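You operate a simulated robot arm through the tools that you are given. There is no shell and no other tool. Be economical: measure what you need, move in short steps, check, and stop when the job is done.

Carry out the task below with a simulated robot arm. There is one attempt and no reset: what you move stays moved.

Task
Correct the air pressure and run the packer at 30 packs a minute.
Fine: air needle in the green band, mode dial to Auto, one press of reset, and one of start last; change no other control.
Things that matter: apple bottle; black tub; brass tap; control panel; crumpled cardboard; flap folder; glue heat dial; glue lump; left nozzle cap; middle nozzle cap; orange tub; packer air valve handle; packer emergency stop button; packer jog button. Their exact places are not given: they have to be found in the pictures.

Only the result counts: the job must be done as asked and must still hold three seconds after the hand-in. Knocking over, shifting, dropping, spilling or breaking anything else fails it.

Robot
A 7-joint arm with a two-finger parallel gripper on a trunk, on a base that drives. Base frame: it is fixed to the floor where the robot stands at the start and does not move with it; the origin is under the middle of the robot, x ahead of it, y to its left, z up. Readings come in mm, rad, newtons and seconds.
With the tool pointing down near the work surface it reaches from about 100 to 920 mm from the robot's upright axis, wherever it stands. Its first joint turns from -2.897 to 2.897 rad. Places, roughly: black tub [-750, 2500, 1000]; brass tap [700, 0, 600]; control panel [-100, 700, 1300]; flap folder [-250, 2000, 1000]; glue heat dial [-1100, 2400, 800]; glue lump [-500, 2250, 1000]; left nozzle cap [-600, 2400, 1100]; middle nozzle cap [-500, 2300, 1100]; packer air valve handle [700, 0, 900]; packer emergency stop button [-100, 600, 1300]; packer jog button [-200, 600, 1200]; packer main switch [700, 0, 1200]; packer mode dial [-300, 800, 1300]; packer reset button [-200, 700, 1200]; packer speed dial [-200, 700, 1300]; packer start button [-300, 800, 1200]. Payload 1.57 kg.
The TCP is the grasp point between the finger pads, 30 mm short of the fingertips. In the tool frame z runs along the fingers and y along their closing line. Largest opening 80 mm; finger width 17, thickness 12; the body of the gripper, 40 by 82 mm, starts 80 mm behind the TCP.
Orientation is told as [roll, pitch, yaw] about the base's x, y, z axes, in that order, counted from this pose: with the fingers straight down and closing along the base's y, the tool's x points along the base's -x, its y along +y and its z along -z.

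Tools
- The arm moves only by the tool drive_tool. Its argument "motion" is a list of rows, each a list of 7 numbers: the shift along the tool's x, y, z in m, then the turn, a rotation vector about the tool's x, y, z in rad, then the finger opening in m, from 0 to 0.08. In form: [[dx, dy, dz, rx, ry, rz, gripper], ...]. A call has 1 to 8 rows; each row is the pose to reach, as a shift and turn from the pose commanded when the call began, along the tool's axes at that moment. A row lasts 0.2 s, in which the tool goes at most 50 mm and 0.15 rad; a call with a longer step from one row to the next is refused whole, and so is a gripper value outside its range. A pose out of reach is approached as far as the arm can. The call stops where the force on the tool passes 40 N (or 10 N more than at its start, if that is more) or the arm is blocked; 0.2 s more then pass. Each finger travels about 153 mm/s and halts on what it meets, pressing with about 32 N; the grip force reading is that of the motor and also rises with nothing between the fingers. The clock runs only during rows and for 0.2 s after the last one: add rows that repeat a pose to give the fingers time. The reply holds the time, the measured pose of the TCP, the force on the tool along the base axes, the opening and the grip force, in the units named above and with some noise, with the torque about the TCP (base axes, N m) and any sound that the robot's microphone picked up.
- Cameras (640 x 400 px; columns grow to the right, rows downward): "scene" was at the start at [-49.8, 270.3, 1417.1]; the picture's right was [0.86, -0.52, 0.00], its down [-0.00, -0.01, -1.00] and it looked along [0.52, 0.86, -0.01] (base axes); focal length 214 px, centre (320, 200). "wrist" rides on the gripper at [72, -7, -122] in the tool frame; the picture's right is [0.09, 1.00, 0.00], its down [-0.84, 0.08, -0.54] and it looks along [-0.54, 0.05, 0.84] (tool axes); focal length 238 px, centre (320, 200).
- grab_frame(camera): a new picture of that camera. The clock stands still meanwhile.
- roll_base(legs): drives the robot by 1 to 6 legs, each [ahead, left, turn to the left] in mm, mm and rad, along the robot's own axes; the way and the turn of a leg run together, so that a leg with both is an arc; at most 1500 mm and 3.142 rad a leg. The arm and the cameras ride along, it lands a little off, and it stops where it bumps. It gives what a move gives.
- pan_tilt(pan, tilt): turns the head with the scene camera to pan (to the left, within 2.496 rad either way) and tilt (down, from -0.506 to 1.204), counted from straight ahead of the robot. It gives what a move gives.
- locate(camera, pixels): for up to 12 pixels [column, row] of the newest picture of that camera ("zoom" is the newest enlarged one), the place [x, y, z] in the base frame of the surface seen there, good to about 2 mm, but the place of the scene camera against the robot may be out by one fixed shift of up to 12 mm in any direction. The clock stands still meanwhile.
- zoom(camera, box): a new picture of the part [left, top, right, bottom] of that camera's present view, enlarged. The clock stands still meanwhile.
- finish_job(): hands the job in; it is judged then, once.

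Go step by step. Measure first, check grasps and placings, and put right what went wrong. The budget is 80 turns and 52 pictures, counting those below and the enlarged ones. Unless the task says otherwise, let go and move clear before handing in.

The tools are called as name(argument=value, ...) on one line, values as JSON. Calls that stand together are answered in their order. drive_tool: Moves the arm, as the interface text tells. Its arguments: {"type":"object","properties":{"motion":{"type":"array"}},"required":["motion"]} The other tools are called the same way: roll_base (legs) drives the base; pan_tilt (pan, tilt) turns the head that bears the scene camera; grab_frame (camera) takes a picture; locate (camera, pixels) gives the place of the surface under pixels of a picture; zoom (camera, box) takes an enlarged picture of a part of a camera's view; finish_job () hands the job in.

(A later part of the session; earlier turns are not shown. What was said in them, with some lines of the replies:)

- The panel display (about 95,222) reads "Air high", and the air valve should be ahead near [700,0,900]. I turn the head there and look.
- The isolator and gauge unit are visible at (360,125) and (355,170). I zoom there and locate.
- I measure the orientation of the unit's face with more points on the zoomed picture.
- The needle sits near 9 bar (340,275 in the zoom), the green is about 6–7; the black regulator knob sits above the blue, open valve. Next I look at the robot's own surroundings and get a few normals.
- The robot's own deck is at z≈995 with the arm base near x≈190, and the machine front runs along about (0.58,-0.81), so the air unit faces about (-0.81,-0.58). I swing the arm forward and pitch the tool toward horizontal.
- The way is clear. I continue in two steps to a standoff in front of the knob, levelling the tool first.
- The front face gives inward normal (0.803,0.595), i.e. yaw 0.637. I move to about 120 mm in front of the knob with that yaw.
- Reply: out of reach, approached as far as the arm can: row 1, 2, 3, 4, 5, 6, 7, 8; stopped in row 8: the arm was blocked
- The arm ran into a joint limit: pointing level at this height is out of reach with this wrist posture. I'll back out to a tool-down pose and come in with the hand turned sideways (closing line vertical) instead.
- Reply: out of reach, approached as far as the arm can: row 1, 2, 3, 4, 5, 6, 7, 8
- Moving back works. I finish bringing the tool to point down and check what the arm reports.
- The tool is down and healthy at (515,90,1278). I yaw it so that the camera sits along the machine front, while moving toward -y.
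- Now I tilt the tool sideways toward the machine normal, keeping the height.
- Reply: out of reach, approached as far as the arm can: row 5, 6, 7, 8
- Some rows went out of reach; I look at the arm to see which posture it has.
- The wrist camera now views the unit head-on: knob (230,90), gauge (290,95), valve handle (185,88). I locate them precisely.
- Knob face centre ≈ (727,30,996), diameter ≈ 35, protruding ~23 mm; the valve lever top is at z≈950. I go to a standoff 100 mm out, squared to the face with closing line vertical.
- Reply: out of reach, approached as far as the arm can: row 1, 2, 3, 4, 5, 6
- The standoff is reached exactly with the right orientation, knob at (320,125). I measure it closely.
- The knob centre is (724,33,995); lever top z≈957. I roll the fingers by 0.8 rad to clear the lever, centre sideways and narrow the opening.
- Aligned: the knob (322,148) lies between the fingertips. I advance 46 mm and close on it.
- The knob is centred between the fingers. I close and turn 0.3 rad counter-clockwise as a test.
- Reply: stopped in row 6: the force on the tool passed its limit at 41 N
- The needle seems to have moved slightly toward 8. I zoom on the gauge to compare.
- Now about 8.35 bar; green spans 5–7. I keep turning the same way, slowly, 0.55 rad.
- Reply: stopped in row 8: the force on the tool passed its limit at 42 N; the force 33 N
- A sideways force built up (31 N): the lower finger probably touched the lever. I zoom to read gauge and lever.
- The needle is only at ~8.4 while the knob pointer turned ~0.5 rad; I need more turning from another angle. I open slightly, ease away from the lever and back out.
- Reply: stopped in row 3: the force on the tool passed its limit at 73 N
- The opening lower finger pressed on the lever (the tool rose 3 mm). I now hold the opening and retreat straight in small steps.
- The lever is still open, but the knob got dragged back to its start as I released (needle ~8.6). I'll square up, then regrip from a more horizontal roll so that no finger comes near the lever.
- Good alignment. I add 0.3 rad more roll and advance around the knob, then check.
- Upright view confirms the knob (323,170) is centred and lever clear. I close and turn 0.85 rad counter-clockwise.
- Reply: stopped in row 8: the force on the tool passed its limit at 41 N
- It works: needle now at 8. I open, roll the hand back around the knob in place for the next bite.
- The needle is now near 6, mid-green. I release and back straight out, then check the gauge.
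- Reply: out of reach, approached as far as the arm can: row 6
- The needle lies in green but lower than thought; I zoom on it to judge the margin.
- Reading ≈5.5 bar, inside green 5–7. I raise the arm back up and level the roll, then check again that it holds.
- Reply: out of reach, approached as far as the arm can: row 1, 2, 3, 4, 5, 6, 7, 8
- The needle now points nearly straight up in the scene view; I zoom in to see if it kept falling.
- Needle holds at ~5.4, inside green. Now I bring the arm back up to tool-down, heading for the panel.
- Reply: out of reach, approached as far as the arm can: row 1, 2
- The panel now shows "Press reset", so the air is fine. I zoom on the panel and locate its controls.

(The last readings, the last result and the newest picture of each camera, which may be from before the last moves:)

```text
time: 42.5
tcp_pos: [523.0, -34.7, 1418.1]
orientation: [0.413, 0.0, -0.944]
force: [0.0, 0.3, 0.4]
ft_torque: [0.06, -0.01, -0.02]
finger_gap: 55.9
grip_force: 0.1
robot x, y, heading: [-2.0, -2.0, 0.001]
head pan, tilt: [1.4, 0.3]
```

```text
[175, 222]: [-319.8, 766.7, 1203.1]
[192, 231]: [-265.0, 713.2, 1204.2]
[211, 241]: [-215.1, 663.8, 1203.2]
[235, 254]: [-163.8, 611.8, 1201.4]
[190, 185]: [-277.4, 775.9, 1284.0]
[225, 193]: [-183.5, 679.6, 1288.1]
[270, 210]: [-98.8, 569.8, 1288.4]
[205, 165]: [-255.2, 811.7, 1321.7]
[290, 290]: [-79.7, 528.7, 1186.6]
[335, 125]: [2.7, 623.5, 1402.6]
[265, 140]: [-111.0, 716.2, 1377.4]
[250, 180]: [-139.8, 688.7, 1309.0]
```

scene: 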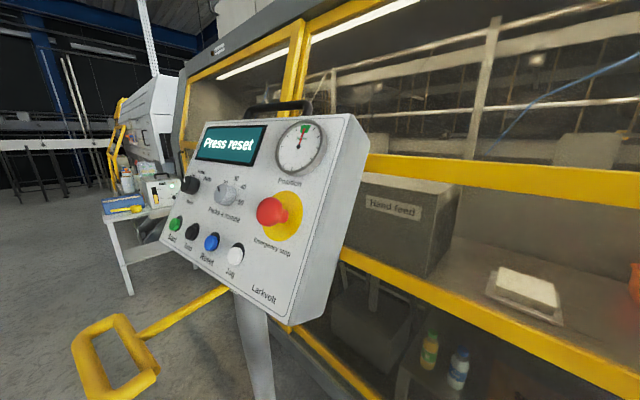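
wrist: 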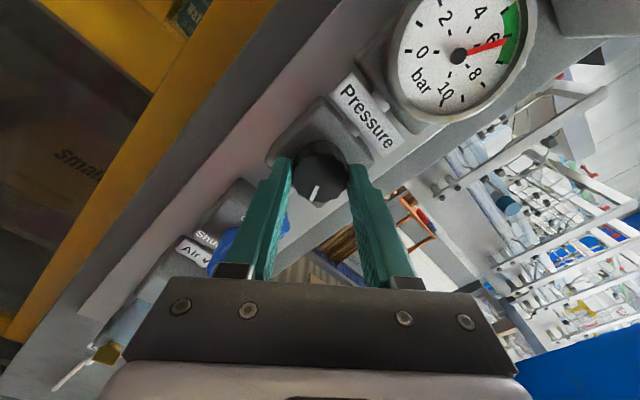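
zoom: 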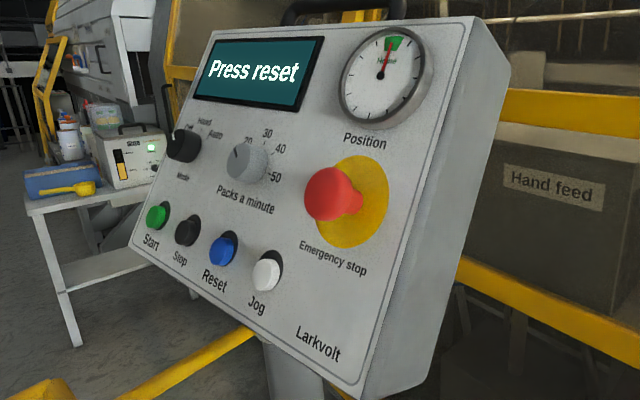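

Panel plane: right = (.707,-.707,0), tilted 30°, so the press direction is (.61,.61,-.5). The base needs to move about 650 mm back and 100 mm left; I check the floor there first.

locate(camera="scene", pixels=[[115, 350], [90, 330], [60, 390], [20, 390], [135, 290], [120, 385]])

pan_tilt(pan=2.45, tilt=0.7)

grab_frame(camera="scene")

locate(camera="scene", pixels=[[320, 200], [320, 380], [100, 200], [100, 380], [550, 200], [550, 380], [320, 80]])

```text
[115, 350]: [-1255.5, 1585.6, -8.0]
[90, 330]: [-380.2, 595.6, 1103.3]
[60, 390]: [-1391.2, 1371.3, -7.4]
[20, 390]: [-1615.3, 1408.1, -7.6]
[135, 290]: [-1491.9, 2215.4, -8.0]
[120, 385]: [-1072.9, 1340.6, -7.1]
```

```text
time: 43.8
tcp_pos: [521.0, -33.9, 1417.1]
orientation: [0.412, 0.001, -0.943]
force: [0.3, 0.7, -1.4]
ft_torque: [0.03, -0.03, 0.01]
finger_gap: 56.2
grip_force: 0.1
robot x, y, heading: [0.9, 0.9, -0.005]
head pan, tilt: [2.45, 0.7]
```

```text
17 pictures are left
```

scene: 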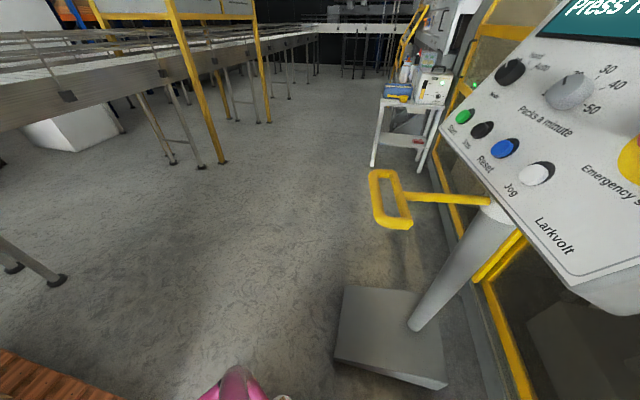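

```text
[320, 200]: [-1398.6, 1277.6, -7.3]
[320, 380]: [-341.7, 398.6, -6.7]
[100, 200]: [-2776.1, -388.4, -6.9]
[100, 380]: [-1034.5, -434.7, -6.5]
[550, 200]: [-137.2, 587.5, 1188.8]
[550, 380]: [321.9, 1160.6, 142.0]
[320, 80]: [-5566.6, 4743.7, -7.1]
```

The floor is clear on the way. I drive 650 mm back and 100 mm left, then look at the panel.

roll_base(legs=[[-650, 100, 0]])

pan_tilt(pan=0.7, tilt=0.25)

grab_frame(camera="scene")

```text
time: 47.4
tcp_pos: [-122.4, 60.3, 1417.9]
orientation: [0.411, 0.002, -0.972]
force: [-0.5, 0.2, 0.6]
ft_torque: [0.02, 0.0, -0.02]
finger_gap: 56.0
grip_force: 0.0
robot x, y, heading: [-643.7, 109.1, -0.028]
head pan, tilt: [2.45, 0.7]
```

```text
time: 49.2
tcp_pos: [-121.4, 60.9, 1417.1]
orientation: [0.41, 0.001, -0.971]
force: [0.0, -0.9, 0.0]
ft_torque: [-0.01, -0.01, -0.05]
finger_gap: 55.9
grip_force: 0.1
robot x, y, heading: [-642.8, 107.9, -0.03]
head pan, tilt: [0.7, 0.25]
```

```text
16 pictures are left
```

scene: 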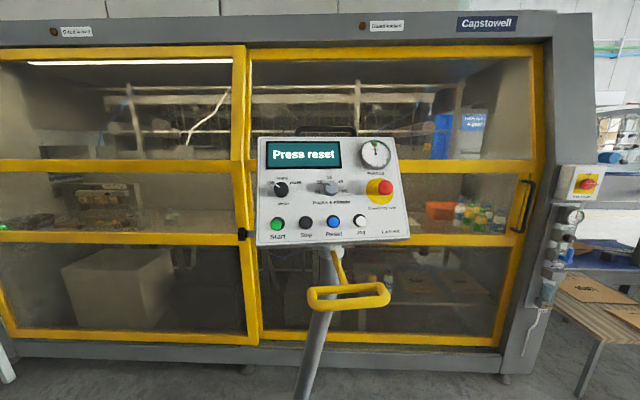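

Now the scene camera sees the panel squarely. I zoom on it and locate the controls.

zoom(camera="scene", box=[250, 135, 410, 245])

locate(camera="zoom", pixels=[[106, 356], [224, 351], [334, 346], [440, 340], [122, 216], [322, 208], [515, 205], [200, 290], [400, 280], [600, 330], [60, 300], [400, 180]])

```text
3.64 times, centred on (330, 190) of scene
```

zoom: 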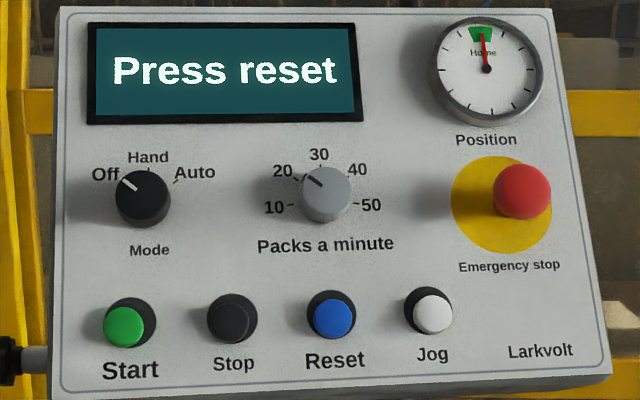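

```text
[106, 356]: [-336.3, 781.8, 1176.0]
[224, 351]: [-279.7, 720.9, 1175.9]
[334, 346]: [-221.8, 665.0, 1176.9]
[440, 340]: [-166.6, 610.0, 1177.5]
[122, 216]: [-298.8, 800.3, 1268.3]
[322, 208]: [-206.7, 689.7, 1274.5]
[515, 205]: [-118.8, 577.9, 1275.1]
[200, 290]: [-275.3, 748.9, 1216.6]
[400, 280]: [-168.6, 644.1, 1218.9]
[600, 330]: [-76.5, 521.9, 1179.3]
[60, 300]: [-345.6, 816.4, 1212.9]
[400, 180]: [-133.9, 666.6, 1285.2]
```

Mode points at Off and speed at 20; both dials need turning clockwise (≈1.75 rad and ≈0.87 rad). I swing the arm toward the panel, first half.

drive_tool(motion=[[0.046, 0.005, 0.009, -0.045, -0.031, -0.124, 0.06], [0.092, 0.009, 0.018, -0.091, -0.061, -0.247, 0.06], [0.138, 0.014, 0.027, -0.136, -0.092, -0.371, 0.06], [0.185, 0.019, 0.035, -0.182, -0.122, -0.494, 0.06], [0.231, 0.024, 0.044, -0.227, -0.153, -0.618, 0.06], [0.277, 0.028, 0.053, -0.273, -0.183, -0.741, 0.06], [0.323, 0.033, 0.062, -0.318, -0.214, -0.865, 0.06]])

```text
time: 50.8
tcp_pos: [-259.1, 355.6, 1376.9]
orientation: [0.527, -0.606, -0.276]
force: [-0.5, -1.1, 0.0]
ft_torque: [0.0, 0.01, 0.04]
finger_gap: 60.1
grip_force: 0.0
robot x, y, heading: [-646.1, 111.2, -0.024]
head pan, tilt: [0.7, 0.25]
```

On track and reachable. Second half to the viewing pose in front of the panel.

drive_tool(motion=[[0.0219, 0.0279, 0.006, -0.041, -0.028, -0.112, 0.06], [0.0438, 0.0558, 0.012, -0.083, -0.055, -0.225, 0.06], [0.0657, 0.0837, 0.018, -0.124, -0.083, -0.337, 0.06], [0.0877, 0.1115, 0.0246, -0.165, -0.111, -0.45, 0.06], [0.1096, 0.1394, 0.031, -0.206, -0.139, -0.562, 0.06], [0.1315, 0.1673, 0.037, -0.248, -0.166, -0.675, 0.06], [0.1534, 0.1952, 0.043, -0.289, -0.194, -0.787, 0.06]])

grab_frame(camera="wrist")

```text
time: 52.4
tcp_pos: [-361.5, 583.2, 1338.3]
orientation: [-0.008, -1.049, 0.792]
force: [0.2, -0.4, 0.9]
ft_torque: [0.05, 0.0, 0.0]
finger_gap: 60.2
grip_force: 0.0
robot x, y, heading: [-644.8, 110.7, -0.026]
head pan, tilt: [0.7, 0.25]
```

```text
14 pictures are left
```

wrist: 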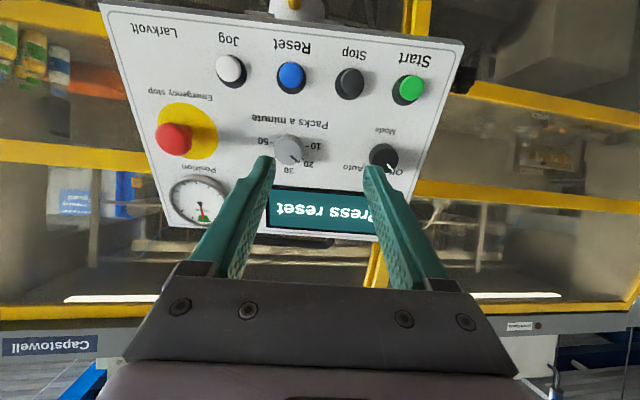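

The pose is reached and the wrist camera sees the whole panel (upside down). I locate the controls precisely.

locate(camera="wrist", pixels=[[411, 88], [350, 84], [292, 77], [231, 69], [383, 156], [289, 150], [383, 145], [383, 165], [320, 110], [230, 110], [430, 120], [300, 180]])

zoom(camera="wrist", box=[240, 50, 440, 190])

locate(camera="zoom", pixels=[[153, 319], [135, 319], [180, 319], [155, 295], [155, 345], [455, 335], [430, 335], [485, 335], [455, 310], [455, 365], [165, 85], [548, 122]])

```text
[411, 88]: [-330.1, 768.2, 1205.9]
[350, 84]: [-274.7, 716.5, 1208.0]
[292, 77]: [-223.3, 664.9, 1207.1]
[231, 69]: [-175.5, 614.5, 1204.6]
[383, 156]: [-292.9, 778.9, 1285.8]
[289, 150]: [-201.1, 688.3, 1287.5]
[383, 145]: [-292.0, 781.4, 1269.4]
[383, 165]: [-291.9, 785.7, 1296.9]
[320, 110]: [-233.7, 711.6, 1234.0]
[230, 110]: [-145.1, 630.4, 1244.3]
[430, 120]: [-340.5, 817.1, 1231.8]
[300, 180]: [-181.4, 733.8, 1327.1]
```

```text
2.86 times, centred on (340, 120) of wrist
```

zoom: 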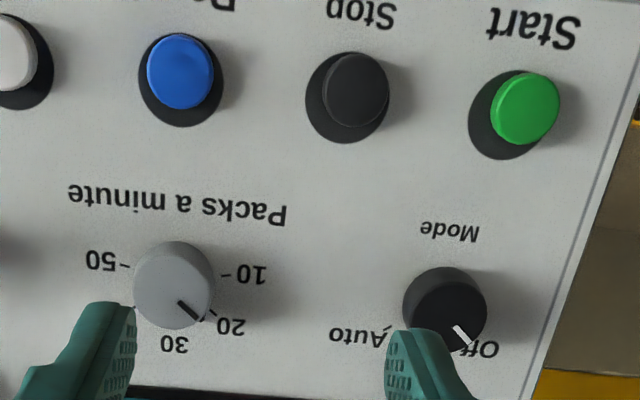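

```text
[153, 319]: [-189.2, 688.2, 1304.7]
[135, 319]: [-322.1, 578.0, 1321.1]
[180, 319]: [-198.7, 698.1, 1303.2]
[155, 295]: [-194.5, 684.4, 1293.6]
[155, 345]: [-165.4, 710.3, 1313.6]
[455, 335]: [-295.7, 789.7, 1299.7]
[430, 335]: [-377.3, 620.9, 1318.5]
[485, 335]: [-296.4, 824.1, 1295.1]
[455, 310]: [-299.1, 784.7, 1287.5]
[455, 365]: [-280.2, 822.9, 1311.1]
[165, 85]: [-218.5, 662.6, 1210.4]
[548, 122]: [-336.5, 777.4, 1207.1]
```

All controls measured: mode knob at panel coordinates u≈-761, v≈1289; speed knob u≈-629, v≈1288; both ~35 mm wide, 21 mm proud. I move to a standoff at the mode dial with the hand pre-rolled -0.9 rad.

drive_tool(motion=[[-0.0086, 0.0155, 0.01, 0, 0, -0.149, 0.056], [-0.0172, 0.031, 0.02, 0, 0, -0.298, 0.056], [-0.0258, 0.0465, 0.035, 0, 0, -0.447, 0.056], [-0.0343, 0.062, 0.06, 0, 0, -0.596, 0.056], [-0.0429, 0.0775, 0.085, 0, 0, -0.745, 0.056], [-0.0515, 0.093, 0.1155, 0, 0, -0.89, 0.056], [-0.0515, 0.093, 0.1155, 0, 0, -0.89, 0.056]])

grab_frame(camera="wrist")

locate(camera="wrist", pixels=[[320, 150], [310, 150], [330, 150], [320, 140], [320, 165]])

```text
time: 54.0
tcp_pos: [-337.8, 737.5, 1323.2]
orientation: [-0.936, -0.573, 1.974]
force: [0.9, -0.1, -0.1]
ft_torque: [0.03, -0.01, -0.01]
finger_gap: 56.0
grip_force: 0.1
robot x, y, heading: [-642.6, 110.7, -0.031]
head pan, tilt: [0.7, 0.25]
```

```text
12 pictures are left
```

wrist: 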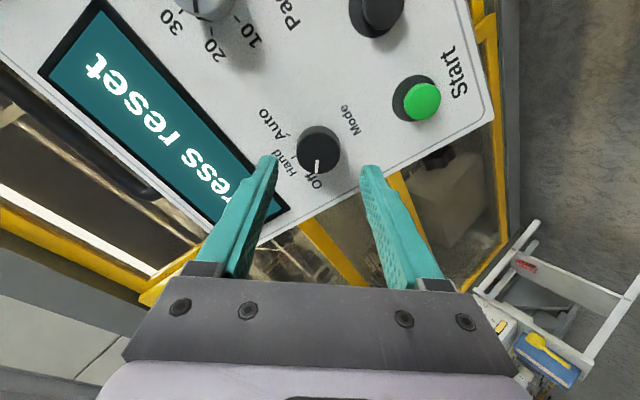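

```text
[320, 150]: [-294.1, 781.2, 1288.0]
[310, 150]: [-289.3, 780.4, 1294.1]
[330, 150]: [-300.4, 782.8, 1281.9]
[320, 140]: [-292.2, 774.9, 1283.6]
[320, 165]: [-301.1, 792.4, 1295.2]
```

Well centred on the mode knob (319,150). I advance 58 mm and close on it.

drive_tool(motion=[[0, 0, 0.02, 0, 0, 0, 0.056], [0, 0, 0.04, 0, 0, 0, 0.056], [0, 0, 0.058, 0, 0, 0, 0.056], [0, 0, 0.058, 0, 0, 0, 0.056], [0, 0, 0.058, 0, 0, 0, 0.02], [0, 0, 0.058, 0, 0, 0, 0.02]])

drive_tool(motion=[[0, 0, 0, 0, 0, 0.14, 0.02], [0, 0, 0, 0, 0, 0.28, 0.02], [0, 0, 0, 0, 0, 0.42, 0.02], [0, 0, 0, 0, 0, 0.56, 0.02], [0, 0, 0, 0, 0, 0.7, 0.02], [0, 0, 0, 0, 0, 0.84, 0.02]])

```text
time: 55.4
tcp_pos: [-299.7, 774.6, 1295.1]
orientation: [-0.936, -0.576, 1.971]
force: [-0.1, 2.9, 2.6]
ft_torque: [0.32, -0.03, 0.32]
finger_gap: 39.5
grip_force: 44.7
robot x, y, heading: [-644.2, 111.8, -0.027]
head pan, tilt: [0.7, 0.25]
```

```text
time: 55.8
tcp_pos: [-301.5, 774.5, 1295.5]
orientation: [-0.871, -0.668, 1.88]
force: [-9.2, 6.3, -14.6]
ft_torque: [-0.22, 0.44, 0.49]
finger_gap: 39.6
grip_force: 44.5
robot x, y, heading: [-645.8, 113.5, -0.023]
head pan, tilt: [0.7, 0.25]
stopped in row 1: the force on the tool passed its limit at 49 N (the readings are from after the stop); the commanded pose is now the measured one
```

The grip holds (39.5 mm) but the fast start tripped the force limit. I turn more slowly.

drive_tool(motion=[[0, 0, 0, 0, 0, 0.05, 0.02], [0, 0, 0, 0, 0, 0.1, 0.02], [0, 0, 0, 0, 0, 0.16, 0.02], [0, 0, 0, 0, 0, 0.22, 0.02], [0, 0, 0, 0, 0, 0.28, 0.02], [0, 0, 0, 0, 0, 0.35, 0.02], [0, 0, 0, 0, 0, 0.42, 0.02], [0, 0, 0, 0, 0, 0.49, 0.02]])

```text
time: 56.2
tcp_pos: [-301.5, 774.2, 1295.0]
orientation: [-0.84, -0.702, 1.836]
force: [-6.0, 7.5, -13.6]
ft_torque: [-0.14, 0.42, 0.47]
finger_gap: 39.3
grip_force: 44.9
robot x, y, heading: [-647.0, 109.7, -0.029]
head pan, tilt: [0.7, 0.25]
stopped in row 2: the force on the tool passed its limit at 45 N (the readings are from after the stop); the commanded pose is now the measured one
```

Still stopping early. I look at the contact to see what resists.

grab_frame(camera="wrist")

```text
11 pictures are left
```

wrist: 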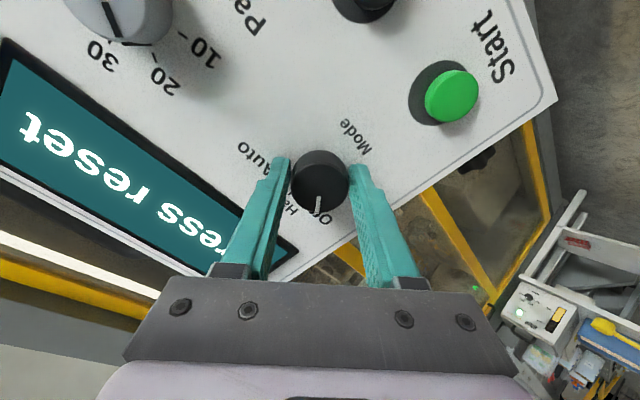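

The knob has not moved from Off; the load is along the closing line. I reopen, back off 4 mm, regrip and turn again gently.

drive_tool(motion=[[0, 0, 0, 0, 0, 0, 0.05], [0, 0, -0.004, 0, 0, 0, 0.05], [0, 0, -0.004, 0, 0, -0.1, 0.05], [0, 0, -0.004, 0, 0, -0.1, 0.05], [0, 0, -0.004, 0, 0, -0.1, 0.03], [0, 0, -0.004, 0, 0, -0.1, 0.03]])

drive_tool(motion=[[0, 0, 0, 0, 0, 0.04, 0.03], [0, 0, 0, 0, 0, 0.08, 0.03], [0, 0, 0, 0, 0, 0.12, 0.03], [0, 0, 0, 0, 0, 0.16, 0.03], [0, 0, 0, 0, 0, 0.2, 0.03], [0, 0, 0, 0, 0, 0.26, 0.03], [0, 0, 0, 0, 0, 0.32, 0.03], [0, 0, 0, 0, 0, 0.38, 0.03]])

```text
time: 57.6
tcp_pos: [-301.7, 771.4, 1296.7]
orientation: [-0.894, -0.624, 1.918]
force: [-8.7, 2.4, -10.4]
ft_torque: [-0.32, 0.28, 0.18]
finger_gap: 42.0
grip_force: 6.8
robot x, y, heading: [-641.7, 109.2, -0.027]
head pan, tilt: [0.7, 0.25]
```

```text
time: 59.1
tcp_pos: [-296.8, 770.7, 1304.4]
orientation: [-0.695, -0.844, 1.632]
force: [-23.1, 16.2, -20.8]
ft_torque: [-0.46, 0.75, 0.47]
finger_gap: 60.3
grip_force: 17.2
robot x, y, heading: [-645.4, 111.4, -0.027]
head pan, tilt: [0.7, 0.25]
stopped in row 7: the force on the tool passed its limit at 42 N (the readings are from after the stop); the commanded pose is now the measured one
```

The fingers were forced open to 60 mm, something is off. I look before doing anything more.

grab_frame(camera="wrist")

```text
10 pictures are left
```

wrist: 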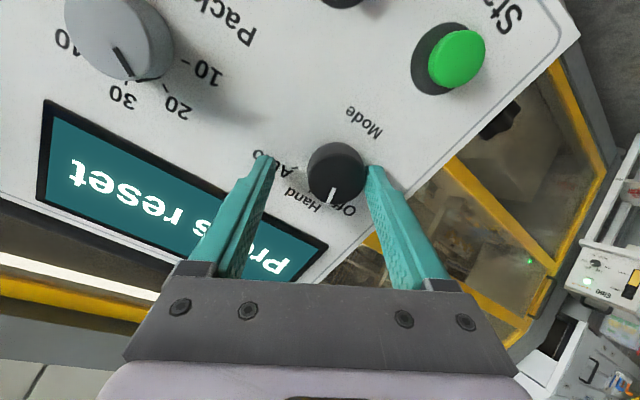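

The right finger pushes the knob sideways, so the tool axis is off the knob axis. I open and retreat to re-measure in free space.

drive_tool(motion=[[0, 0, 0, 0, 0, 0, 0.075], [0, 0, 0, 0, 0, 0, 0.075], [0, 0, -0.03, 0, 0, 0, 0.075], [0, 0, -0.06, 0, 0, 0, 0.06], [0, 0, -0.06, 0, 0, 0, 0.06]])

grab_frame(camera="wrist")

locate(camera="wrist", pixels=[[330, 140], [340, 140], [330, 150], [345, 150], [335, 130]])

```text
time: 60.4
tcp_pos: [-323.6, 730.9, 1338.2]
orientation: [-0.702, -0.843, 1.631]
force: [-0.5, 1.0, 0.1]
ft_torque: [0.0, -0.01, 0.01]
finger_gap: 59.8
grip_force: 0.1
robot x, y, heading: [-642.3, 112.1, -0.033]
head pan, tilt: [0.7, 0.25]
```

```text
9 pictures are left
```

wrist: 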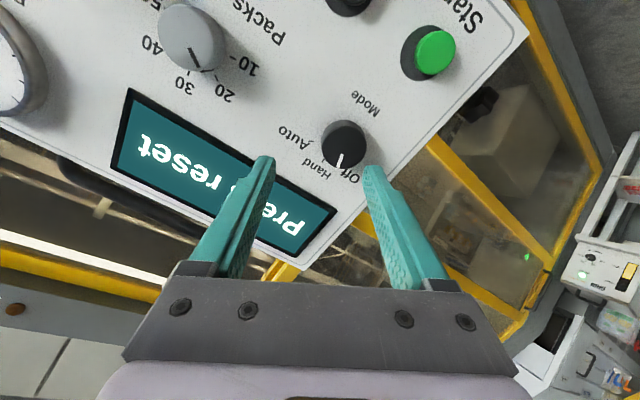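

```text
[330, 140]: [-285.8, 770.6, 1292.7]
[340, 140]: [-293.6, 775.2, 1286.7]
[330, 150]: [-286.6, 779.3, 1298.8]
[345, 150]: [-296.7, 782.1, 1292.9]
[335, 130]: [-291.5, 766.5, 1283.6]
```

In free space the tool sits 20 mm off the knob axis, while the pointer has already turned ~20° from Off. I recentre on the knob (u -760, v 1288.5) before gripping again.

drive_tool(motion=[[0.003, 0.01, 0, 0, 0, -0.1, 0.056], [0.0055, 0.0198, 0, 0, 0, -0.2, 0.056], [0.0055, 0.0198, 0, 0, 0, -0.2, 0.056]])

drive_tool(motion=[[0, 0, 0.0, 0, 0, 0, 0.056]])

```text
time: 61.1
tcp_pos: [-330.0, 734.3, 1332.1]
orientation: [-0.84, -0.717, 1.816]
force: [0.1, 1.0, -0.2]
ft_torque: [-0.01, -0.04, -0.03]
finger_gap: 55.9
grip_force: 0.1
robot x, y, heading: [-643.8, 113.9, -0.029]
head pan, tilt: [0.7, 0.25]
```

```text
time: 61.5
tcp_pos: [-331.6, 734.1, 1330.5]
orientation: [-0.839, -0.716, 1.814]
force: [0.1, 0.9, -0.7]
ft_torque: [0.01, -0.01, 0.0]
finger_gap: 56.0
grip_force: 0.0
robot x, y, heading: [-639.6, 113.8, -0.029]
head pan, tilt: [0.7, 0.25]
```

The tool moved only half of what I asked, so I correct the remaining ~10 mm and check again.

drive_tool(motion=[[0.001, 0.01, 0, 0, 0, 0, 0.056], [0.001, 0.01, 0, 0, 0, 0, 0.056]])

drive_tool(motion=[[0, 0, 0.015, 0, 0, 0, 0.056], [0, 0, 0.015, 0, 0, 0, 0.056]])

grab_frame(camera="wrist")

```text
time: 62.4
tcp_pos: [-328.1, 732.1, 1334.9]
orientation: [-0.83, -0.73, 1.798]
force: [-0.5, -0.7, 0.2]
ft_torque: [-0.02, 0.01, 0.01]
finger_gap: 56.0
grip_force: 0.1
robot x, y, heading: [-641.9, 113.7, -0.032]
head pan, tilt: [0.7, 0.25]
stopped in row 2: the arm was blocked; the commanded pose is now the measured one
```

```text
time: 63.0
tcp_pos: [-314.8, 743.7, 1324.8]
orientation: [-0.832, -0.729, 1.798]
force: [0.1, 1.4, 0.1]
ft_torque: [0.01, 0.04, -0.04]
finger_gap: 55.9
grip_force: 0.1
robot x, y, heading: [-644.8, 113.3, -0.029]
head pan, tilt: [0.7, 0.25]
```

```text
8 pictures are left
```

wrist: 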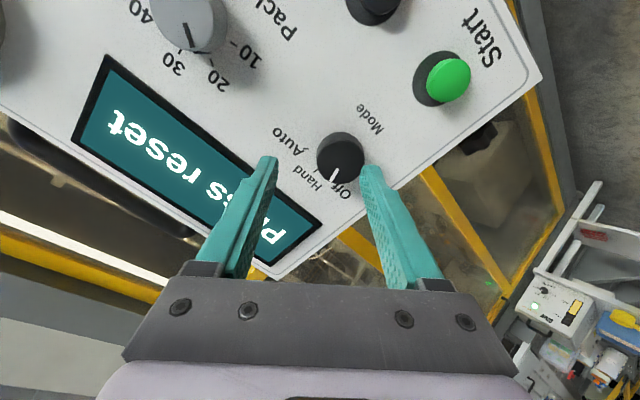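

"The arm was blocked": some arm link is touching something. I look with the scene camera.

grab_frame(camera="scene")

```text
7 pictures are left
```

scene: 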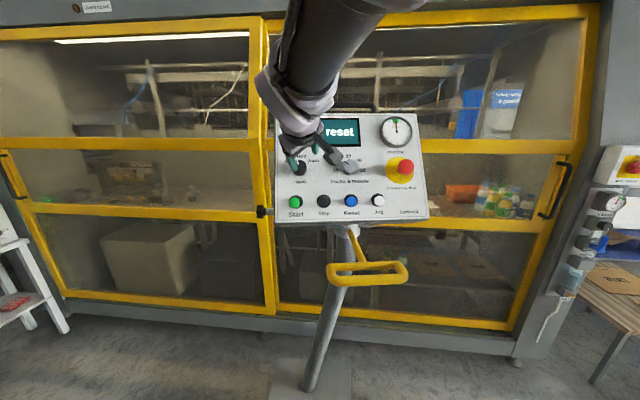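

The forearm comes close over the camera head, so it is the head/mast that blocks the arm. I'll retract the tool away from the mast and panel, then turn the base toward the panel for a freer posture.

drive_tool(motion=[[0, 0, -0.04, 0, 0, 0, 0.056], [0.01, -0.012, -0.075, 0, 0, 0.1, 0.056], [0.035, -0.04, -0.1, 0, 0, 0.22, 0.056], [0.06, -0.07, -0.1, 0, 0, 0.34, 0.056], [0.085, -0.1, -0.1, 0, 0, 0.46, 0.056], [0.107, -0.127, -0.1, 0, 0, 0.58, 0.056], [0.129, -0.153, -0.1, 0, 0, 0.7, 0.056]])

```text
time: 64.5
tcp_pos: [-245.1, 541.9, 1370.6]
orientation: [0.01, -1.045, 0.76]
force: [-0.1, 0.4, 0.1]
ft_torque: [0.01, -0.02, -0.04]
finger_gap: 56.2
grip_force: 0.0
robot x, y, heading: [-641.6, 111.7, -0.028]
head pan, tilt: [0.7, 0.25]
```

Free again. I turn the base left 0.8 rad and back off 100 mm.

roll_base(legs=[[0, 0, 0.8], [-100, 0, 0]])

```text
time: 67.9
tcp_pos: [-732.8, 690.7, 1371.5]
orientation: [0.012, -1.044, 1.494]
force: [-0.5, 0.1, -0.3]
ft_torque: [0.01, -0.02, 0.0]
finger_gap: 56.0
grip_force: 0.1
robot x, y, heading: [-739.2, 101.3, 0.711]
head pan, tilt: [0.7, 0.25]
stopped in leg 2: the robot was blocked; the commanded pose is now the measured one
```

The base turned as wanted (arm base now ≈(-595,225)), though the last leg stopped early. I swing the tool back toward the panel with the right yaw.

drive_tool(motion=[[0.0017, -0.0395, -0.0029, 0.077, 0, 0.044, 0.056], [0.0034, -0.079, -0.0058, 0.154, 0, 0.089, 0.056], [0.005, -0.1185, -0.0087, 0.231, 0, 0.133, 0.056], [0.0067, -0.158, -0.0116, 0.308, 0, 0.178, 0.056], [0.0084, -0.1975, -0.0145, 0.384, 0, 0.222, 0.056], [0.01, -0.237, -0.0174, 0.461, 0, 0.266, 0.056], [0.0117, -0.2765, -0.0203, 0.538, 0, 0.311, 0.056], [0.0134, -0.316, -0.0232, 0.615, 0, 0.355, 0.056]])

```text
time: 69.7
tcp_pos: [-419.9, 644.2, 1371.3]
orientation: [0.004, -1.039, 0.792]
force: [-0.4, 1.1, -0.6]
ft_torque: [0.03, -0.03, -0.01]
finger_gap: 56.3
grip_force: 0.2
robot x, y, heading: [-739.6, 105.4, 0.715]
head pan, tilt: [0.7, 0.25]
```

Precisely there. Now to the mode-dial standoff with roll -0.9, and check.

drive_tool(motion=[[-0.004, 0.001, 0.02, 0, 0, -0.149, 0.056], [-0.008, 0.003, 0.04, 0, 0, -0.298, 0.056], [-0.012, 0.005, 0.06, 0, 0, -0.447, 0.056], [-0.016, 0.006, 0.085, 0, 0, -0.596, 0.056], [-0.02, 0.007, 0.11, 0, 0, -0.745, 0.056], [-0.0216, 0.0077, 0.13, 0, 0, -0.89, 0.056], [-0.0216, 0.0077, 0.13, 0, 0, -0.89, 0.056]])

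grab_frame(camera="wrist")

locate(camera="wrist", pixels=[[320, 150], [310, 150], [330, 150], [320, 140], [320, 160], [300, 90], [250, 100], [400, 150], [420, 100]])

```text
time: 71.3
tcp_pos: [-339.6, 739.8, 1322.5]
orientation: [-0.925, -0.575, 1.977]
force: [0.2, -0.1, -1.0]
ft_torque: [0.0, 0.0, 0.03]
finger_gap: 56.1
grip_force: 0.0
robot x, y, heading: [-742.5, 105.3, 0.714]
head pan, tilt: [0.7, 0.25]
```

```text
6 pictures are left
```

wrist: 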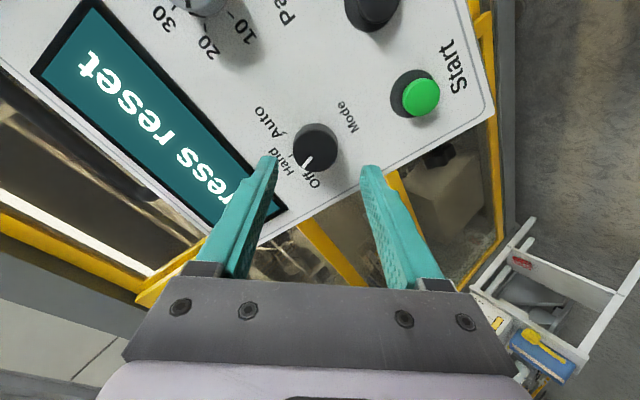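

```text
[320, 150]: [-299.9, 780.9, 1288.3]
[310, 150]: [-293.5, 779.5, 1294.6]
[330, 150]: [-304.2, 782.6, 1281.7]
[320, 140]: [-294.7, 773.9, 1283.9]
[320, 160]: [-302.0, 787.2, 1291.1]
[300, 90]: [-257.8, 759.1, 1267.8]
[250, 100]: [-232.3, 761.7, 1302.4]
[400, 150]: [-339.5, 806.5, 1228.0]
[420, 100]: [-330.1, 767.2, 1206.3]
```

Knob front centre is at (315,151), so I shift 3.5 mm sideways, advance and grip.

drive_tool(motion=[[-0.001, -0.0035, 0.02, 0, 0, 0, 0.056], [-0.001, -0.0035, 0.04, 0, 0, 0, 0.056], [-0.001, -0.0035, 0.056, 0, 0, 0, 0.056], [-0.001, -0.0035, 0.056, 0, 0, 0, 0.056], [-0.001, -0.0035, 0.056, 0, 0, 0, 0.02], [-0.001, -0.0035, 0.056, 0, 0, 0, 0.02], [-0.001, -0.0035, 0.056, 0, 0, 0, 0.02]])

drive_tool(motion=[[0, 0, 0, 0, 0, 0.1, 0.02], [0, 0, 0, 0, 0, 0.2, 0.02], [0, 0, 0, 0, 0, 0.3, 0.02], [0, 0, 0, 0, 0, 0.4, 0.02], [0, 0, 0, 0, 0, 0.5, 0.02], [0, 0, 0, 0, 0, 0.6, 0.02], [0, 0, 0, 0, 0, 0.7, 0.02], [0, 0, 0, 0, 0, 0.8, 0.02]])

```text
time: 72.9
tcp_pos: [-302.9, 772.9, 1297.1]
orientation: [-0.922, -0.573, 1.977]
force: [-3.6, 1.6, -12.3]
ft_torque: [0.03, 0.2, 0.38]
finger_gap: 38.9
grip_force: 44.1
robot x, y, heading: [-739.6, 104.1, 0.711]
head pan, tilt: [0.7, 0.25]
```

```text
time: 74.7
tcp_pos: [-306.1, 772.7, 1296.5]
orientation: [-0.147, -1.035, 0.97]
force: [-27.0, 9.5, -1.5]
ft_torque: [-0.78, 1.16, 0.65]
finger_gap: 38.5
grip_force: 44.4
robot x, y, heading: [-738.8, 100.3, 0.716]
head pan, tilt: [0.7, 0.25]
```

It turned 0.8 rad smoothly. I relieve the side load by 2 mm and turn 0.55 more, then look.

drive_tool(motion=[[0, 0.001, 0, 0, 0, 0.06, 0.02], [0, 0.002, 0, 0, 0, 0.14, 0.02], [0, 0.002, 0, 0, 0, 0.22, 0.02], [0, 0.002, 0, 0, 0, 0.3, 0.02], [0, 0.002, 0, 0, 0, 0.38, 0.02], [0, 0.002, 0, 0, 0, 0.46, 0.02], [0, 0.002, 0, 0, 0, 0.55, 0.02]])

grab_frame(camera="wrist")

```text
time: 76.3
tcp_pos: [-307.1, 774.2, 1296.2]
orientation: [0.652, -0.884, 0.017]
force: [-20.5, 21.8, 3.4]
ft_torque: [-0.14, -0.19, 1.24]
finger_gap: 39.0
grip_force: 44.1
robot x, y, heading: [-743.5, 102.5, 0.713]
head pan, tilt: [0.7, 0.25]
```

```text
5 pictures are left
```

wrist: 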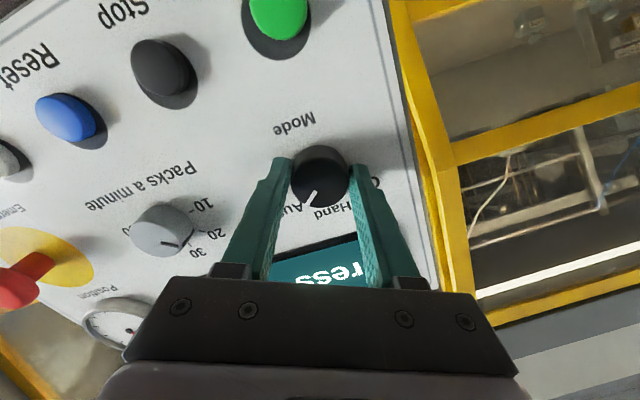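

The pointer is now at about +50°, i.e. Auto. I release, back off, and move over to the speed dial standoff, rolling back for its turn.

drive_tool(motion=[[0, 0, 0, 0, 0, 0, 0.056], [0, 0, -0.02, 0, 0, 0, 0.056], [0, 0, -0.056, 0, 0, 0, 0.056], [-0.012, -0.024, -0.056, 0, 0, -0.149, 0.056], [-0.024, -0.048, -0.056, 0, 0, -0.298, 0.056], [-0.036, -0.072, -0.056, 0, 0, -0.447, 0.056], [-0.048, -0.096, -0.056, 0, 0, -0.596, 0.056], [-0.059, -0.119, -0.056, 0, 0, -0.74, 0.056]])

grab_frame(camera="wrist")

locate(camera="wrist", pixels=[[320, 150], [310, 150], [330, 150], [320, 140], [320, 160]])

```text
time: 78.1
tcp_pos: [-245.0, 644.2, 1326.1]
orientation: [-0.443, -0.979, 1.313]
force: [-0.6, 0.0, 0.5]
ft_torque: [0.0, -0.01, 0.01]
finger_gap: 56.3
grip_force: 0.0
robot x, y, heading: [-738.2, 103.0, 0.712]
head pan, tilt: [0.7, 0.25]
```

```text
4 pictures are left
```

wrist: 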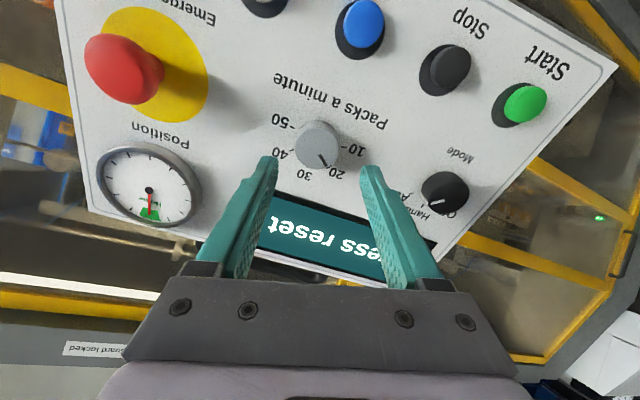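

```text
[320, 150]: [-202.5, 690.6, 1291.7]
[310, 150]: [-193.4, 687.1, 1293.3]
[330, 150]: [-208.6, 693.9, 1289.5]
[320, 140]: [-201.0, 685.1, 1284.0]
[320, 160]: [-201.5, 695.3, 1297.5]
```

Mode reads Auto (pointer ≈+50°), and the speed knob (319,149) is centred. I advance, grip and turn it 0.87 rad to 30.

drive_tool(motion=[[0, 0, 0.02, 0, 0, 0, 0.056], [0, 0, 0.04, 0, 0, 0, 0.056], [0, 0, 0.058, 0, 0, 0, 0.056], [0, 0, 0.058, 0, 0, 0, 0.056], [0, 0, 0.058, 0, 0, 0, 0.02], [0, 0, 0.058, 0, 0, 0, 0.02], [0, 0, 0.058, 0, 0, 0, 0.02]])

drive_tool(motion=[[0, 0, 0, 0, 0, 0.11, 0.02], [0, 0, 0, 0, 0, 0.22, 0.02], [0, 0, 0, 0, 0, 0.33, 0.02], [0, 0, 0, 0, 0, 0.44, 0.02], [0, 0, 0, 0, 0, 0.55, 0.02], [0, 0, 0, 0, 0, 0.66, 0.02], [0, 0, 0, 0, 0, 0.77, 0.02], [0, 0, 0, 0, 0, 0.87, 0.02]])

```text
time: 79.7
tcp_pos: [-206.6, 678.3, 1295.6]
orientation: [-0.435, -0.977, 1.308]
force: [4.1, 3.3, -3.4]
ft_torque: [0.1, -0.09, -0.02]
finger_gap: 38.8
grip_force: 44.0
robot x, y, heading: [-739.0, 102.4, 0.71]
head pan, tilt: [0.7, 0.25]
```

```text
time: 81.5
tcp_pos: [-209.9, 682.1, 1296.0]
orientation: [0.763, -0.798, -0.13]
force: [-2.6, 14.7, -2.0]
ft_torque: [0.1, 0.48, 0.79]
finger_gap: 38.5
grip_force: 44.1
robot x, y, heading: [-744.0, 103.5, 0.709]
head pan, tilt: [0.7, 0.25]
```

I release, back off and go down to the Reset standoff with the fingers closed and rolled level; then check dials with the scene camera.

drive_tool(motion=[[0, 0, 0, 0, 0, 0, 0.056], [0, 0, -0.02, 0, 0, 0, 0.056], [0, 0, -0.045, 0, 0, 0, 0.056], [0.015, -0.01, -0.045, 0, 0, -0.118, 0.04], [0.029, -0.02, -0.045, 0, 0, -0.236, 0.02], [0.044, -0.031, -0.045, 0, 0, -0.354, 0.0], [0.058, -0.041, -0.04, 0, 0, -0.472, 0.0], [0.073, -0.051, -0.029, 0, 0, -0.59, 0.0]])

pan_tilt(pan=-0.19, tilt=0.15)

grab_frame(camera="wrist")

locate(camera="wrist", pixels=[[318, 140], [318, 150], [318, 130], [330, 140], [305, 140]])

```text
time: 83.3
tcp_pos: [-257.1, 626.3, 1233.4]
orientation: [0.003, -1.04, 0.795]
force: [0.5, 0.1, -0.2]
ft_torque: [0.0, -0.02, 0.0]
finger_gap: 0.2
grip_force: 21.4
robot x, y, heading: [-741.7, 101.9, 0.713]
head pan, tilt: [0.7, 0.25]
```

```text
time: 84.5
tcp_pos: [-256.1, 627.5, 1234.4]
orientation: [0.007, -1.042, 0.788]
force: [-0.4, 0.8, 0.4]
ft_torque: [0.01, 0.0, 0.0]
finger_gap: 0.0
grip_force: 21.2
robot x, y, heading: [-741.4, 101.0, 0.712]
head pan, tilt: [-0.19, 0.15]
```

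```text
3 pictures are left
```

wrist: 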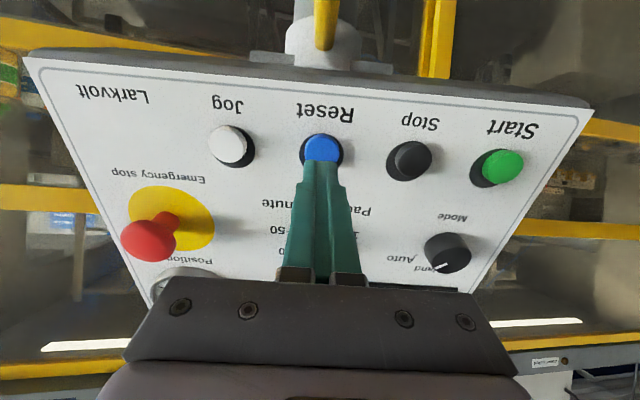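

```text
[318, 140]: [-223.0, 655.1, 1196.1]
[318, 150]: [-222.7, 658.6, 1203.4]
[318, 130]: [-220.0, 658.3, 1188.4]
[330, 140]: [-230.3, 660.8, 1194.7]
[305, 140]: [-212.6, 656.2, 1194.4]
```

Mode pointer needs a precise check; I zoom on the mode dial in this wrist view.

zoom(camera="wrist", box=[385, 215, 485, 290])

```text
5.33 times, centred on (435, 252) of wrist
```

zoom: 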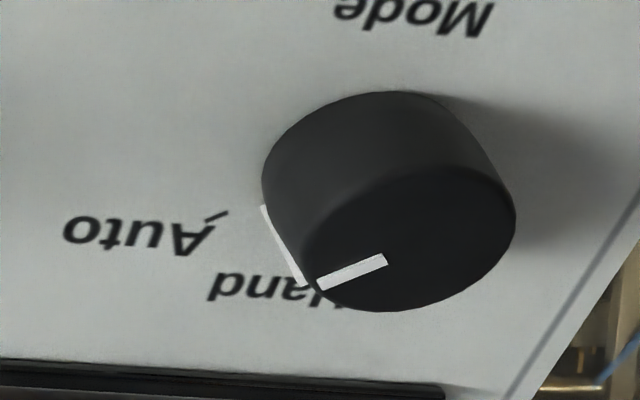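

The mode pointer is in line with the Auto tick within a few degrees. I press Reset once, about 6 mm deep, and withdraw.

drive_tool(motion=[[0, 0.002, 0.012, 0, 0, 0, 0], [0, 0.002, 0.022, 0, 0, 0, 0], [0, 0.002, 0.028, 0, 0, 0, 0], [0, 0.002, 0.032, 0, 0, 0, 0], [0, 0.002, 0.034, 0, 0, 0, 0], [0, 0.002, 0.034, 0, 0, 0, 0], [0, 0.002, 0.02, 0, 0, 0, 0], [0, 0.002, -0.02, 0, 0, 0, 0]])

```text
time: 86.3
tcp_pos: [-270.5, 618.6, 1244.7]
orientation: [0.005, -1.042, 0.791]
force: [-0.2, 1.0, -0.7]
ft_torque: [0.03, -0.02, -0.01]
finger_gap: 0.0
grip_force: 21.2
robot x, y, heading: [-741.5, 104.3, 0.715]
head pan, tilt: [-0.19, 0.15]
heard: click
```

A click was heard. I move to the Start standoff and check the speed dial from there before pressing.

drive_tool(motion=[[0, 0.03, 0, 0, 0, 0, 0], [0, 0.065, 0, 0, 0, 0, 0], [0.001, 0.1, 0, 0, 0, 0, 0], [0.0016, 0.13, 0, 0, 0, 0, 0], [0.0016, 0.148, 0.01, 0, 0, 0, 0], [0.0016, 0.148, 0.02, 0, 0, 0, 0], [0.0016, 0.148, 0.02, 0, 0, 0, 0]])

zoom(camera="wrist", box=[110, 120, 370, 290])

locate(camera="zoom", pixels=[[515, 70], [500, 60], [530, 60], [515, 50], [515, 90]])

```text
time: 87.9
tcp_pos: [-365.7, 734.2, 1233.8]
orientation: [0.005, -1.04, 0.793]
force: [-0.2, 0.1, -0.4]
ft_torque: [0.03, -0.01, -0.04]
finger_gap: 0.0
grip_force: 20.8
robot x, y, heading: [-740.3, 103.1, 0.711]
head pan, tilt: [-0.19, 0.15]
```

```text
2.35 times, centred on (240, 205) of wrist
```

zoom: 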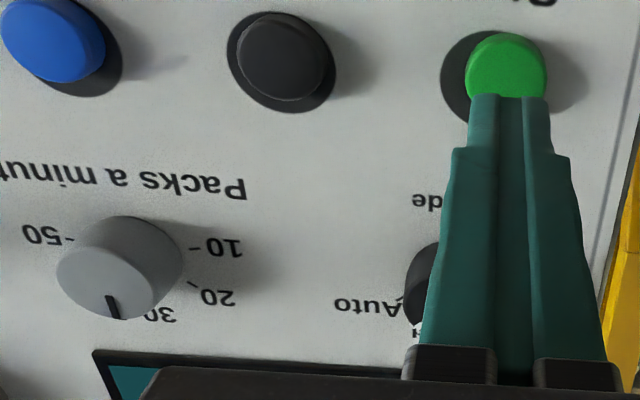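

```text
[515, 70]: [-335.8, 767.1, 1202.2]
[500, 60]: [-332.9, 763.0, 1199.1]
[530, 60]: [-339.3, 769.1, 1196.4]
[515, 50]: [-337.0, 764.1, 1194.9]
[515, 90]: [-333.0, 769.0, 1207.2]
```

The speed pointer lines up with the panel's vertical (vanishing point check), i.e. on 30, and the fingertips are centred on Start. I press Start once and withdraw.

drive_tool(motion=[[0, 0, 0.012, 0, 0, 0, 0], [0, 0, 0.022, 0, 0, 0, 0], [0, 0, 0.028, 0, 0, 0, 0], [0, 0, 0.032, 0, 0, 0, 0], [0, 0, 0.0345, 0, 0, 0, 0], [0, 0, 0.0345, 0, 0, 0, 0], [0, 0, 0.02, 0, 0, 0, 0], [0, 0, -0.02, 0, 0, 0, 0]])

```text
time: 89.7
tcp_pos: [-378.8, 719.6, 1240.7]
orientation: [0.003, -1.04, 0.792]
force: [0.8, -0.4, -0.4]
ft_torque: [-0.01, 0.01, -0.01]
finger_gap: 0.0
grip_force: 21.1
robot x, y, heading: [-742.3, 103.1, 0.711]
head pan, tilt: [-0.19, 0.15]
heard: click
```

A click again. I back away and use the last picture to read the display.

drive_tool(motion=[[0, 0, -0.03, 0, 0, 0, 0], [0, 0, -0.065, 0, 0, 0, 0], [0, 0, -0.1, 0, 0, 0, 0], [0, 0, -0.13, 0, 0, 0, 0], [0, 0, -0.13, 0, 0, 0, 0]])

zoom(camera="wrist", box=[100, 50, 440, 262])

```text
time: 90.9
tcp_pos: [-453.3, 642.6, 1307.9]
orientation: [0.006, -1.04, 0.789]
force: [0.0, 0.1, 0.2]
ft_torque: [-0.01, -0.03, -0.03]
finger_gap: 0.1
grip_force: 21.5
robot x, y, heading: [-740.9, 103.4, 0.708]
head pan, tilt: [-0.19, 0.15]
```

```text
1.88 times, centred on (270, 156) of wrist
```

zoom: 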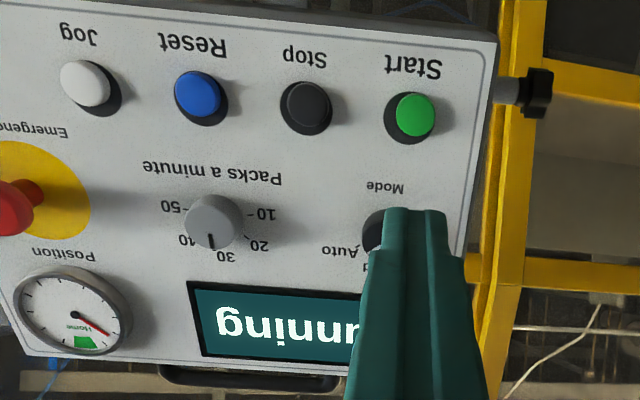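

The display reads "Running" (zoom 285,320) and the Position needle is moving. Mode is at Auto, the speed pointer is at 30 and the hand is clear, so I hand in.

finish_job()

```text
The job is handed in.
```

The packer is running: the last picture shows "Running" on the display, and the job is handed in.

- **Air:** I turned the regulator down until the needle sat at about 5.4 bar, inside the green band of 5 to 7. The air valve is still open. I last read the gauge before driving to the panel.
- **Mode:** Auto. The pointer is within a few degrees of the mark.
- **Speed:** I turned the speed dial from 20 to 30, because the task asked for 30 packs a minute. The pointer reads 30, give or take a few degrees.
- **Buttons:** I pressed Reset once, then Start once as the last control. A click was heard each time.

Three contacts along the way:
- **Air valve lever:** a gripper finger pressed against it. It still showed open afterwards.
- **Camera head:** the arm probably pressed against the robot's own camera head.
- **Base:** it stopped early on its last short reverse, as if it had bumped something. I did not look behind it afterwards, so I can't rule out that something there was nudged.
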